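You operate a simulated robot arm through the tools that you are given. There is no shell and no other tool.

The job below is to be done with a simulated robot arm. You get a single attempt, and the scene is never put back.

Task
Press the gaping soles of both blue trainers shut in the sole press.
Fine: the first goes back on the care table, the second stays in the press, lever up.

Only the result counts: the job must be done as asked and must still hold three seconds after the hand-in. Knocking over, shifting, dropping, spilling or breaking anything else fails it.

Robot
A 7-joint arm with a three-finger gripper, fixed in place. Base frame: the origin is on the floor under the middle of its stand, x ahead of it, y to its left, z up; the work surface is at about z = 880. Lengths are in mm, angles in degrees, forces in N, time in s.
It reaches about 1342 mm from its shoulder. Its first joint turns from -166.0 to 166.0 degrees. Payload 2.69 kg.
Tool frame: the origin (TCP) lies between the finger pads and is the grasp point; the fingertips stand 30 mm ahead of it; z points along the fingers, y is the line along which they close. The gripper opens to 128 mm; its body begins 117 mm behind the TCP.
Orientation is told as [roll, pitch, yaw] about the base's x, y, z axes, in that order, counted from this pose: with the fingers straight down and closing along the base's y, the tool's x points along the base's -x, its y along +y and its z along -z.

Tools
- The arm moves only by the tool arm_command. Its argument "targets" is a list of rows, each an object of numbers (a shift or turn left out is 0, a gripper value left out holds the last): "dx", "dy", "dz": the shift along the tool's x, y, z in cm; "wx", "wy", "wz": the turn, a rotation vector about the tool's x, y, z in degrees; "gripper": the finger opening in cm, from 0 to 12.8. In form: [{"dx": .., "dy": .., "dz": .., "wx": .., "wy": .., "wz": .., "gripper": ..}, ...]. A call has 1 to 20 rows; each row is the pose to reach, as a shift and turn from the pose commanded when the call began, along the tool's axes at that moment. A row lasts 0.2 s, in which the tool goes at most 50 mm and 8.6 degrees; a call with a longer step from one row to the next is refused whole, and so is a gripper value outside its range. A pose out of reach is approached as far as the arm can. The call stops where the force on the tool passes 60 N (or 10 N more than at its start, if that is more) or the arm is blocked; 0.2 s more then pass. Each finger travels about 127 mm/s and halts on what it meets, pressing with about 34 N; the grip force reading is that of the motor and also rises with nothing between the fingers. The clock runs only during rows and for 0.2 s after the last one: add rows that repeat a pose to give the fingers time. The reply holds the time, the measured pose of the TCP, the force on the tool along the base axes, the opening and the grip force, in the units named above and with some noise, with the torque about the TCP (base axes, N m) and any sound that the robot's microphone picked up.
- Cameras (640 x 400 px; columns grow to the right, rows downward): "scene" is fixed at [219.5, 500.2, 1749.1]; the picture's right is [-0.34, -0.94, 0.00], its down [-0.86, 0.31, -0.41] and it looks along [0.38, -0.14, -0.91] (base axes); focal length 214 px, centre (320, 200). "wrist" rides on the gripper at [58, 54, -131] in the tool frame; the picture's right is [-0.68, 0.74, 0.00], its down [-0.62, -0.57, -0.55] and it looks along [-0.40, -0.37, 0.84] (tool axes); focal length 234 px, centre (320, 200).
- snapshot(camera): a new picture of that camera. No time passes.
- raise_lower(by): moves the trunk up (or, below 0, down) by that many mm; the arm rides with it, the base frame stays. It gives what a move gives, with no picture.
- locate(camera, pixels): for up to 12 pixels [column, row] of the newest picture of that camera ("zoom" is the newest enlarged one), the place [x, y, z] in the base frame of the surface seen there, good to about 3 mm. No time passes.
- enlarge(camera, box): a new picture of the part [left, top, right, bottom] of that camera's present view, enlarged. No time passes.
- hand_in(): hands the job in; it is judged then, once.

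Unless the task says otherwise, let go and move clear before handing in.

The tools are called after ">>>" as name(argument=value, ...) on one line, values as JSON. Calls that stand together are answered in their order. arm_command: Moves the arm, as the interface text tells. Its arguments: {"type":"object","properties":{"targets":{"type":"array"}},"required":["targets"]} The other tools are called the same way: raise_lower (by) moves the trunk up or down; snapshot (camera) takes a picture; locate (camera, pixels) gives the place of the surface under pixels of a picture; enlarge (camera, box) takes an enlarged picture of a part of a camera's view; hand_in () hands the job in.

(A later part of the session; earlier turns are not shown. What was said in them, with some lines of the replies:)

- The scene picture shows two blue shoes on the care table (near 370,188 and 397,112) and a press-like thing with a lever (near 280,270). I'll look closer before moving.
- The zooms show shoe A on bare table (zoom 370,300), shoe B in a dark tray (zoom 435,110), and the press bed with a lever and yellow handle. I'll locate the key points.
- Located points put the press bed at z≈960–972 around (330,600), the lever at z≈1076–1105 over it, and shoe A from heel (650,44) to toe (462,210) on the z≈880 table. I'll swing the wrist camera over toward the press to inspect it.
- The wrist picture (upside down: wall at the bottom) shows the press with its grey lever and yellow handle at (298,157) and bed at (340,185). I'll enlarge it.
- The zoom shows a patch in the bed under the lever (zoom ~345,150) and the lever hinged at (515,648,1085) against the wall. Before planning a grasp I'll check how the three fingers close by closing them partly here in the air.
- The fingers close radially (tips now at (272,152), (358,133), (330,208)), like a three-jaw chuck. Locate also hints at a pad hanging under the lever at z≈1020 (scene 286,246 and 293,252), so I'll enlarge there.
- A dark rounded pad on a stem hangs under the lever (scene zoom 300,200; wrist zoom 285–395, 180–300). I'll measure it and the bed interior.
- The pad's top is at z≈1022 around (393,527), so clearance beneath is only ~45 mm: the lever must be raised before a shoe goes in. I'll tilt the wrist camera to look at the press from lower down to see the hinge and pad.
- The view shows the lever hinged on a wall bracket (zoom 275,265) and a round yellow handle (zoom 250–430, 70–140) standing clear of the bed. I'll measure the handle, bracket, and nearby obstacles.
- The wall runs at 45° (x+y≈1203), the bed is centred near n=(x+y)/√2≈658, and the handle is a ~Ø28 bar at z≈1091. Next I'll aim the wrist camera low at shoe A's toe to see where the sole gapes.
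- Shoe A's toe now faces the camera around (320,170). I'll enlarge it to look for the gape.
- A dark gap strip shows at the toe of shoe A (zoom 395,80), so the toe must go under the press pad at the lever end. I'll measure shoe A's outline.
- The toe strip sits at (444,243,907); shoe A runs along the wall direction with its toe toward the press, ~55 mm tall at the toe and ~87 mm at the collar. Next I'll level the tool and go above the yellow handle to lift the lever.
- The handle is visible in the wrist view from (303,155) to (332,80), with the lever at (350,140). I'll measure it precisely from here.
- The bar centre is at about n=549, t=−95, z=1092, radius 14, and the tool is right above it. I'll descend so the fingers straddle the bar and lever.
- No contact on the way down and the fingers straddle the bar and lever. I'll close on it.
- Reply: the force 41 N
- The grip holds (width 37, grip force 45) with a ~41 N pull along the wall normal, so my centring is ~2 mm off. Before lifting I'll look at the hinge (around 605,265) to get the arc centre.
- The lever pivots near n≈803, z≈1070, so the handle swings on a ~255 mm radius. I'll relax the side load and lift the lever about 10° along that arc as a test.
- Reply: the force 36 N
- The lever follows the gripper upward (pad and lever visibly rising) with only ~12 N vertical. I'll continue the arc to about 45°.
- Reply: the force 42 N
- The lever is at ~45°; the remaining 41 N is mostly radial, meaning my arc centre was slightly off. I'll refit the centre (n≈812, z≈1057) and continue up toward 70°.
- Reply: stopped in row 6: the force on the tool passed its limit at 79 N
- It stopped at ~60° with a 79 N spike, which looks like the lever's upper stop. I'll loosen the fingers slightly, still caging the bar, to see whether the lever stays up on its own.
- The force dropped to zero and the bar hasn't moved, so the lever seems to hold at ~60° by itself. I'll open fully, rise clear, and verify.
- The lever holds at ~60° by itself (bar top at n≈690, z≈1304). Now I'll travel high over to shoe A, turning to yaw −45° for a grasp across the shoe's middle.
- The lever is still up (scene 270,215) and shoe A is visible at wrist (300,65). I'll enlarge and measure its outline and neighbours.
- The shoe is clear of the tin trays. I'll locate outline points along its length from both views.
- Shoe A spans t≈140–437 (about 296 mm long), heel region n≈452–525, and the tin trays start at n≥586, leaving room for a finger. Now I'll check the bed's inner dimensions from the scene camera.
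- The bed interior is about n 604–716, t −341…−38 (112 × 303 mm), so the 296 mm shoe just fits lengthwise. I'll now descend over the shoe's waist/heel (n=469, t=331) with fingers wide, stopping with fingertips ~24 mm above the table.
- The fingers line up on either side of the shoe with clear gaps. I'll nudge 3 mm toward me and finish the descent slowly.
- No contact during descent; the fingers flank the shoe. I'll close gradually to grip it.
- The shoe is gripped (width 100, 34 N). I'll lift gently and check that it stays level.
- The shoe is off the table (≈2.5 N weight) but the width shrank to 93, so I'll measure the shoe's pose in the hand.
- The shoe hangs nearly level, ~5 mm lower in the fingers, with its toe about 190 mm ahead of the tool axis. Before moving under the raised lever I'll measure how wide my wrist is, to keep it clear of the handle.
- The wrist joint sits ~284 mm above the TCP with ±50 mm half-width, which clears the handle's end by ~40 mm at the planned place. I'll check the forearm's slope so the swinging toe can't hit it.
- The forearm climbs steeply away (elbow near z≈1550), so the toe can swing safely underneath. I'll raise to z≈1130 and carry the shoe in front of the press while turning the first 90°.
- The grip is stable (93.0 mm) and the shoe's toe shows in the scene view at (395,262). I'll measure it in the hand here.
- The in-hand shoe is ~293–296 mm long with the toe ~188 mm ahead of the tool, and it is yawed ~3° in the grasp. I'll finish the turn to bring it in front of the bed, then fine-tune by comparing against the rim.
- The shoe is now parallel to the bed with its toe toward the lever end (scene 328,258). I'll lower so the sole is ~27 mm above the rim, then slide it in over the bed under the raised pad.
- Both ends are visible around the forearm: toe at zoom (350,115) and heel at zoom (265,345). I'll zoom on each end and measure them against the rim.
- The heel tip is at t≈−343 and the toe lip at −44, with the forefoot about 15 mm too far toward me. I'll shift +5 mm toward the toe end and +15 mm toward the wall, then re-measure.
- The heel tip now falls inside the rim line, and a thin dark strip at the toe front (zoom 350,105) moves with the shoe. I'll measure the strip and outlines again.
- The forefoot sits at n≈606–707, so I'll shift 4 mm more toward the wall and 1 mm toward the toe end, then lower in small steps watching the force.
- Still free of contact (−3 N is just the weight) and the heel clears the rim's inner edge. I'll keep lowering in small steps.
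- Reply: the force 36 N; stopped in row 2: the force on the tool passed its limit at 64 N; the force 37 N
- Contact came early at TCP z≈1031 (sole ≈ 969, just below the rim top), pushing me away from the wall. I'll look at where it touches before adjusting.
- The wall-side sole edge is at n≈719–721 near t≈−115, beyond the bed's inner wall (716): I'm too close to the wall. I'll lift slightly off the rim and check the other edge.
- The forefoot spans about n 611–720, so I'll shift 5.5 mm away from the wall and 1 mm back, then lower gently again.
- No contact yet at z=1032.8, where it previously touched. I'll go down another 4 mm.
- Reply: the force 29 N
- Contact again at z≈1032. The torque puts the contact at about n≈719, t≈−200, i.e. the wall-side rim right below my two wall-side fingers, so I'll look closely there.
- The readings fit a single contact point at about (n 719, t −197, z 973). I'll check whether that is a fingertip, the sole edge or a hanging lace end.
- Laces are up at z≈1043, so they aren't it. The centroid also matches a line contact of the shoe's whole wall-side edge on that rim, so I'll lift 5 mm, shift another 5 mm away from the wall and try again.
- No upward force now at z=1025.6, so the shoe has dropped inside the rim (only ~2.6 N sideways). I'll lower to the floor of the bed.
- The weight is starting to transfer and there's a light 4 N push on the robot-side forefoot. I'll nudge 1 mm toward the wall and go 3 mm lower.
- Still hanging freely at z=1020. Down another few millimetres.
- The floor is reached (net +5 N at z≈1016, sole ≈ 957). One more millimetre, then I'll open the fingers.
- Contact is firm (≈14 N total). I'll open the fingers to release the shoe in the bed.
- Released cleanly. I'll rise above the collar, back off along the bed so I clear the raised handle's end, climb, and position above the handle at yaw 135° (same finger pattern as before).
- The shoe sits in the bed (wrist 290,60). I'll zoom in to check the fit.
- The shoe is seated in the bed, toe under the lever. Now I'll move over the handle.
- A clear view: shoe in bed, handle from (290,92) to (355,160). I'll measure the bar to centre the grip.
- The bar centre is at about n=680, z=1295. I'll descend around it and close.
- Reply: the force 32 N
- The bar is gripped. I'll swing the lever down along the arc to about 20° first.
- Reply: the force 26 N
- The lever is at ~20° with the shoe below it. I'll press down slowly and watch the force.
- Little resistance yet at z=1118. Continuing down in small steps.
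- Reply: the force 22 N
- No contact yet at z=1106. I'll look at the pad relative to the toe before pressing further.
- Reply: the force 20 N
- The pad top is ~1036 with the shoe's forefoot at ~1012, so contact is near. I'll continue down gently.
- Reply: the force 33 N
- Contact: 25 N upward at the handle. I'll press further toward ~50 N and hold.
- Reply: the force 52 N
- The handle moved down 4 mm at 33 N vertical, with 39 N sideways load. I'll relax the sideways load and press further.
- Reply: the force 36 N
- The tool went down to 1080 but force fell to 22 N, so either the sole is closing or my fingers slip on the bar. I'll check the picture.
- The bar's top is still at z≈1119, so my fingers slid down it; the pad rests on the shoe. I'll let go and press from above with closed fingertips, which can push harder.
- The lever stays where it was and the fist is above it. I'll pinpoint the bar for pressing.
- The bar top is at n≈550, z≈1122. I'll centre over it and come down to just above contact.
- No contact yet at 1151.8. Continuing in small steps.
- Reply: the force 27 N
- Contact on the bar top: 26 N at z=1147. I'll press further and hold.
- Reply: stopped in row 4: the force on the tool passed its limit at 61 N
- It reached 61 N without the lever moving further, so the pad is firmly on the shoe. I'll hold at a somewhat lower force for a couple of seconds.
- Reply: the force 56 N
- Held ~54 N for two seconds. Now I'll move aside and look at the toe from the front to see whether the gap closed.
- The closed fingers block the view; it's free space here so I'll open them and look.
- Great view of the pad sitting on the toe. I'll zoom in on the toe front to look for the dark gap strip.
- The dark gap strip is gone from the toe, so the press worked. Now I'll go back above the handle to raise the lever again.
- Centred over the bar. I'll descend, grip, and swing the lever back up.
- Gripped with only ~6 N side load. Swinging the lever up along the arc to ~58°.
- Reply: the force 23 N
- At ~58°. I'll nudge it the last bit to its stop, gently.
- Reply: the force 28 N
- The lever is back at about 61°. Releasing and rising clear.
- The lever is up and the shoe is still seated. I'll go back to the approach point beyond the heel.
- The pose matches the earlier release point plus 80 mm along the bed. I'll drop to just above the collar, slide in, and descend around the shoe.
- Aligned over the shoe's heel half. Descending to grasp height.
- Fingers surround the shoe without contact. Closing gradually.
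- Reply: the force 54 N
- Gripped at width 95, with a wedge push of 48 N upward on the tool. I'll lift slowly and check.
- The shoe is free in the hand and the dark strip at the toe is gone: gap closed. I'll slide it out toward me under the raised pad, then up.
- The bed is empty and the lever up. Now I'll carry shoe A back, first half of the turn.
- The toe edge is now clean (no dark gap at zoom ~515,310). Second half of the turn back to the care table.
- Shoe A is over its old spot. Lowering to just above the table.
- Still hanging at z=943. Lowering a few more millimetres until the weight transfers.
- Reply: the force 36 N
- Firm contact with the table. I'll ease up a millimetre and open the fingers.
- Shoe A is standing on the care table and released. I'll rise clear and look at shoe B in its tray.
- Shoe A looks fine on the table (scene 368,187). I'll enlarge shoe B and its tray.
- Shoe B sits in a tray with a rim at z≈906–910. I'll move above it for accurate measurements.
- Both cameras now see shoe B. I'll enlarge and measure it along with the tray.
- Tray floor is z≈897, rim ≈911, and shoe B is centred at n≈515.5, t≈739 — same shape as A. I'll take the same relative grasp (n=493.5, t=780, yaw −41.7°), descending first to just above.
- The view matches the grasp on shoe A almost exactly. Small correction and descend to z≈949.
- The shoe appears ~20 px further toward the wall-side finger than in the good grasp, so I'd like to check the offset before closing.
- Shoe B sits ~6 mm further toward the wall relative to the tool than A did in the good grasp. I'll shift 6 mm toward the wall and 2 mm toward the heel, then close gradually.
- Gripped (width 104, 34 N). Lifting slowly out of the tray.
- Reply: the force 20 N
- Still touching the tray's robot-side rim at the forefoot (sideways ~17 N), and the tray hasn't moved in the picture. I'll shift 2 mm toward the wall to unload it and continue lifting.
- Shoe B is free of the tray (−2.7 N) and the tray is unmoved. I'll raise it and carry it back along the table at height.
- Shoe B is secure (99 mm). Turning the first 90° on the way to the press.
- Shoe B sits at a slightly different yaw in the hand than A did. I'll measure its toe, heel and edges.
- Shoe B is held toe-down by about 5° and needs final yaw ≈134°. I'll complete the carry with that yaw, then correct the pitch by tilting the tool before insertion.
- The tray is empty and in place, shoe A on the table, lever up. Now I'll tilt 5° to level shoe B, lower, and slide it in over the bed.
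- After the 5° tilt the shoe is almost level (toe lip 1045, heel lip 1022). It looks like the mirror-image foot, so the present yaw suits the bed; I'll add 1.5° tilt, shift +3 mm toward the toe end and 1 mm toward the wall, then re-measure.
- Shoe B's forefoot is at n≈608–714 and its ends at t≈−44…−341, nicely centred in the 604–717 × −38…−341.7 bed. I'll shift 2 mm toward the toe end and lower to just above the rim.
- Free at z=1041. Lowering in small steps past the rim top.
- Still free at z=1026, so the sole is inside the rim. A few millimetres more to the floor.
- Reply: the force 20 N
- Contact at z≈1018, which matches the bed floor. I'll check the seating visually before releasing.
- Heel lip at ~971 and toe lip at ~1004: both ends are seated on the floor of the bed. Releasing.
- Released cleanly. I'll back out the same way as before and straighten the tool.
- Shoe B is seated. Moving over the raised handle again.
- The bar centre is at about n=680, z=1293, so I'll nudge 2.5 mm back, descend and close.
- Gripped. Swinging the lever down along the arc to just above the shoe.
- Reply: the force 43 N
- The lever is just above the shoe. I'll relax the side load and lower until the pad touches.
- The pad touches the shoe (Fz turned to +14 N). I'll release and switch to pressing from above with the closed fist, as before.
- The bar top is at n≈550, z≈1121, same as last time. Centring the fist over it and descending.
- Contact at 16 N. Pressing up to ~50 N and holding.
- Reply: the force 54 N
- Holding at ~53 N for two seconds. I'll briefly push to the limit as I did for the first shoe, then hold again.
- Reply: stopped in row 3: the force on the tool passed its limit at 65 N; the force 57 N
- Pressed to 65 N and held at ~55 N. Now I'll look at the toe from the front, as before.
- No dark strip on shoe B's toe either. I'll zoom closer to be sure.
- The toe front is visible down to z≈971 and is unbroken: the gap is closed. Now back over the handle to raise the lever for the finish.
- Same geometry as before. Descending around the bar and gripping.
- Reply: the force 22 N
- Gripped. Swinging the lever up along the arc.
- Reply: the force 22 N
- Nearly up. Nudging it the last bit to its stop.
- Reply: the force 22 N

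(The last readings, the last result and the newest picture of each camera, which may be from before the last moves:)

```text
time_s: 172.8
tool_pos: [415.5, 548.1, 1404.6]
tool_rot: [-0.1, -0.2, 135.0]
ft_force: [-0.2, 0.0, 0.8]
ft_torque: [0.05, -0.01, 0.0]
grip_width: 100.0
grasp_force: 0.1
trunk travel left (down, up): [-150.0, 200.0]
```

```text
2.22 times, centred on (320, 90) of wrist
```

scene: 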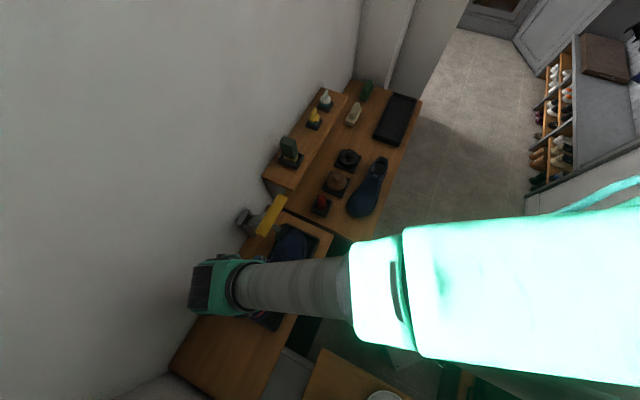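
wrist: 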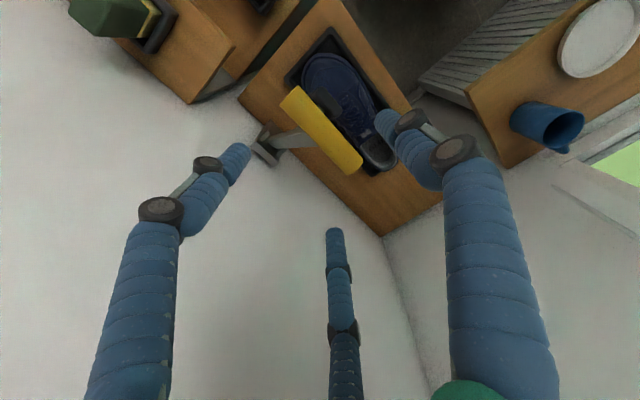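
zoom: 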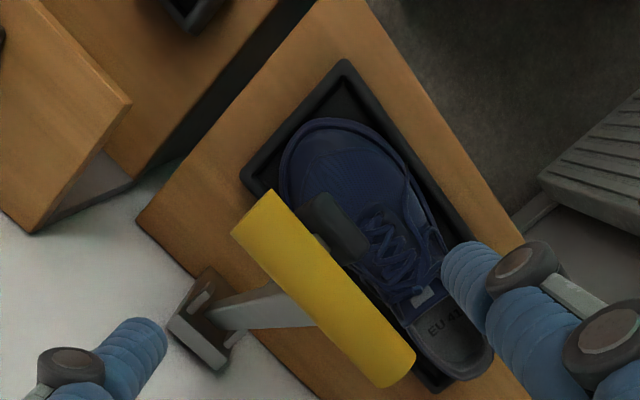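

The lever is up and shoe B lies in the press. I'll move clear and do a last check of everything.

>>> arm_command(targets=[{"dx": 0, "dy": 0, "dz": -2.5}, {"dx": 4, "dy": 1.0, "dz": -2.5}, {"dx": 8, "dy": 2.1, "dz": -2.5}, {"dx": 12, "dy": 3.1, "dz": -2.5}, {"dx": 16, "dy": 4.2, "dz": -2.5}, {"dx": 20, "dy": 5.2, "dz": -2.5}, {"dx": 24, "dy": 6.3, "dz": -2.5}, {"dx": 27.8, "dy": 7.3, "dz": -2.5}, {"dx": 27.8, "dy": 7.3, "dz": -2.5}, {"dx": 27.8, "dy": 7.3, "dz": -2.5}, {"dx": 27.8, "dy": 7.3, "dz": -2.5}])

>>> snapshot(camera="scene")

>>> enlarge(camera="scene", box=[225, 195, 345, 335])

>>> enlarge(camera="scene", box=[260, 70, 440, 230])

```text
time_s: 175.2
tool_pos: [557.9, 300.8, 1426.8]
tool_rot: [-0.1, -0.1, 135.1]
ft_force: [-0.4, 0.5, -0.3]
ft_torque: [-0.03, -0.03, 0.02]
grip_width: 100.1
grasp_force: 0.1
trunk travel left (down, up): [-150.0, 200.0]
```

```text
taken
```

scene: 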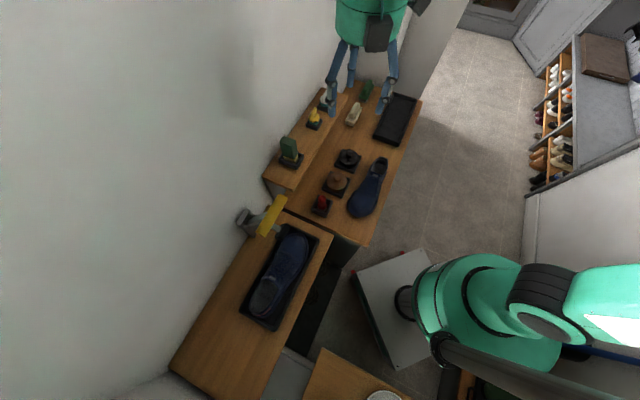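

```text
2.86 times, centred on (285, 265) of scene
```

zoom: 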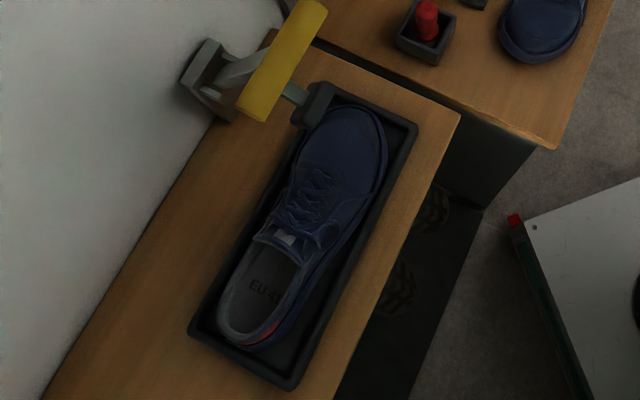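

```text
2.50 times, centred on (350, 150) of scene
```

zoom: 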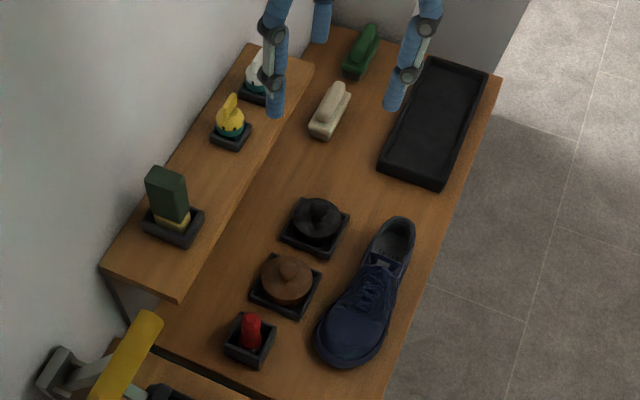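

I checked the final scene pictures:
- **Shoe A:** it stands on the care table (zoom 365,300), with its gap closed.
- **Shoe B:** it lies seated in the press bed (zoom 290,220), with the lever up (yellow handle at zoom 285,60).
- **Everything else:** the tray, the tins and the other items look unmoved, and the arm is clear.

I'm handing the job in now.

>>> hand_in()

```text
The job is handed in.
```

The job is handed in. Both blue trainers were pressed, and in the pictures both toe gaps look closed.

- **First shoe:** the trainer that stood on the bare table is back on the care table, close to where it was. When I lifted it out of the press, the dark gap strip at the toe was gone.
- **Second shoe:** the trainer from the tray is seated in the press bed. I looked at its toe from the front after pressing and found no gap.
- **Lever:** it is up at about 60°, near its upper stop, and it stayed there after I let go.
- **Everything else:** the empty tray, the tins and the other items look unmoved in the last pictures. While I lifted the second shoe, its toe pushed on the tray rim with about 17 N, but the tray showed no visible shift.

Each shoe was held at 53–56 N at the lever handle for about 2–4 s, with a peak of 61–65 N. No sound or other signal confirmed that a press had taken, so my check was by eye only.
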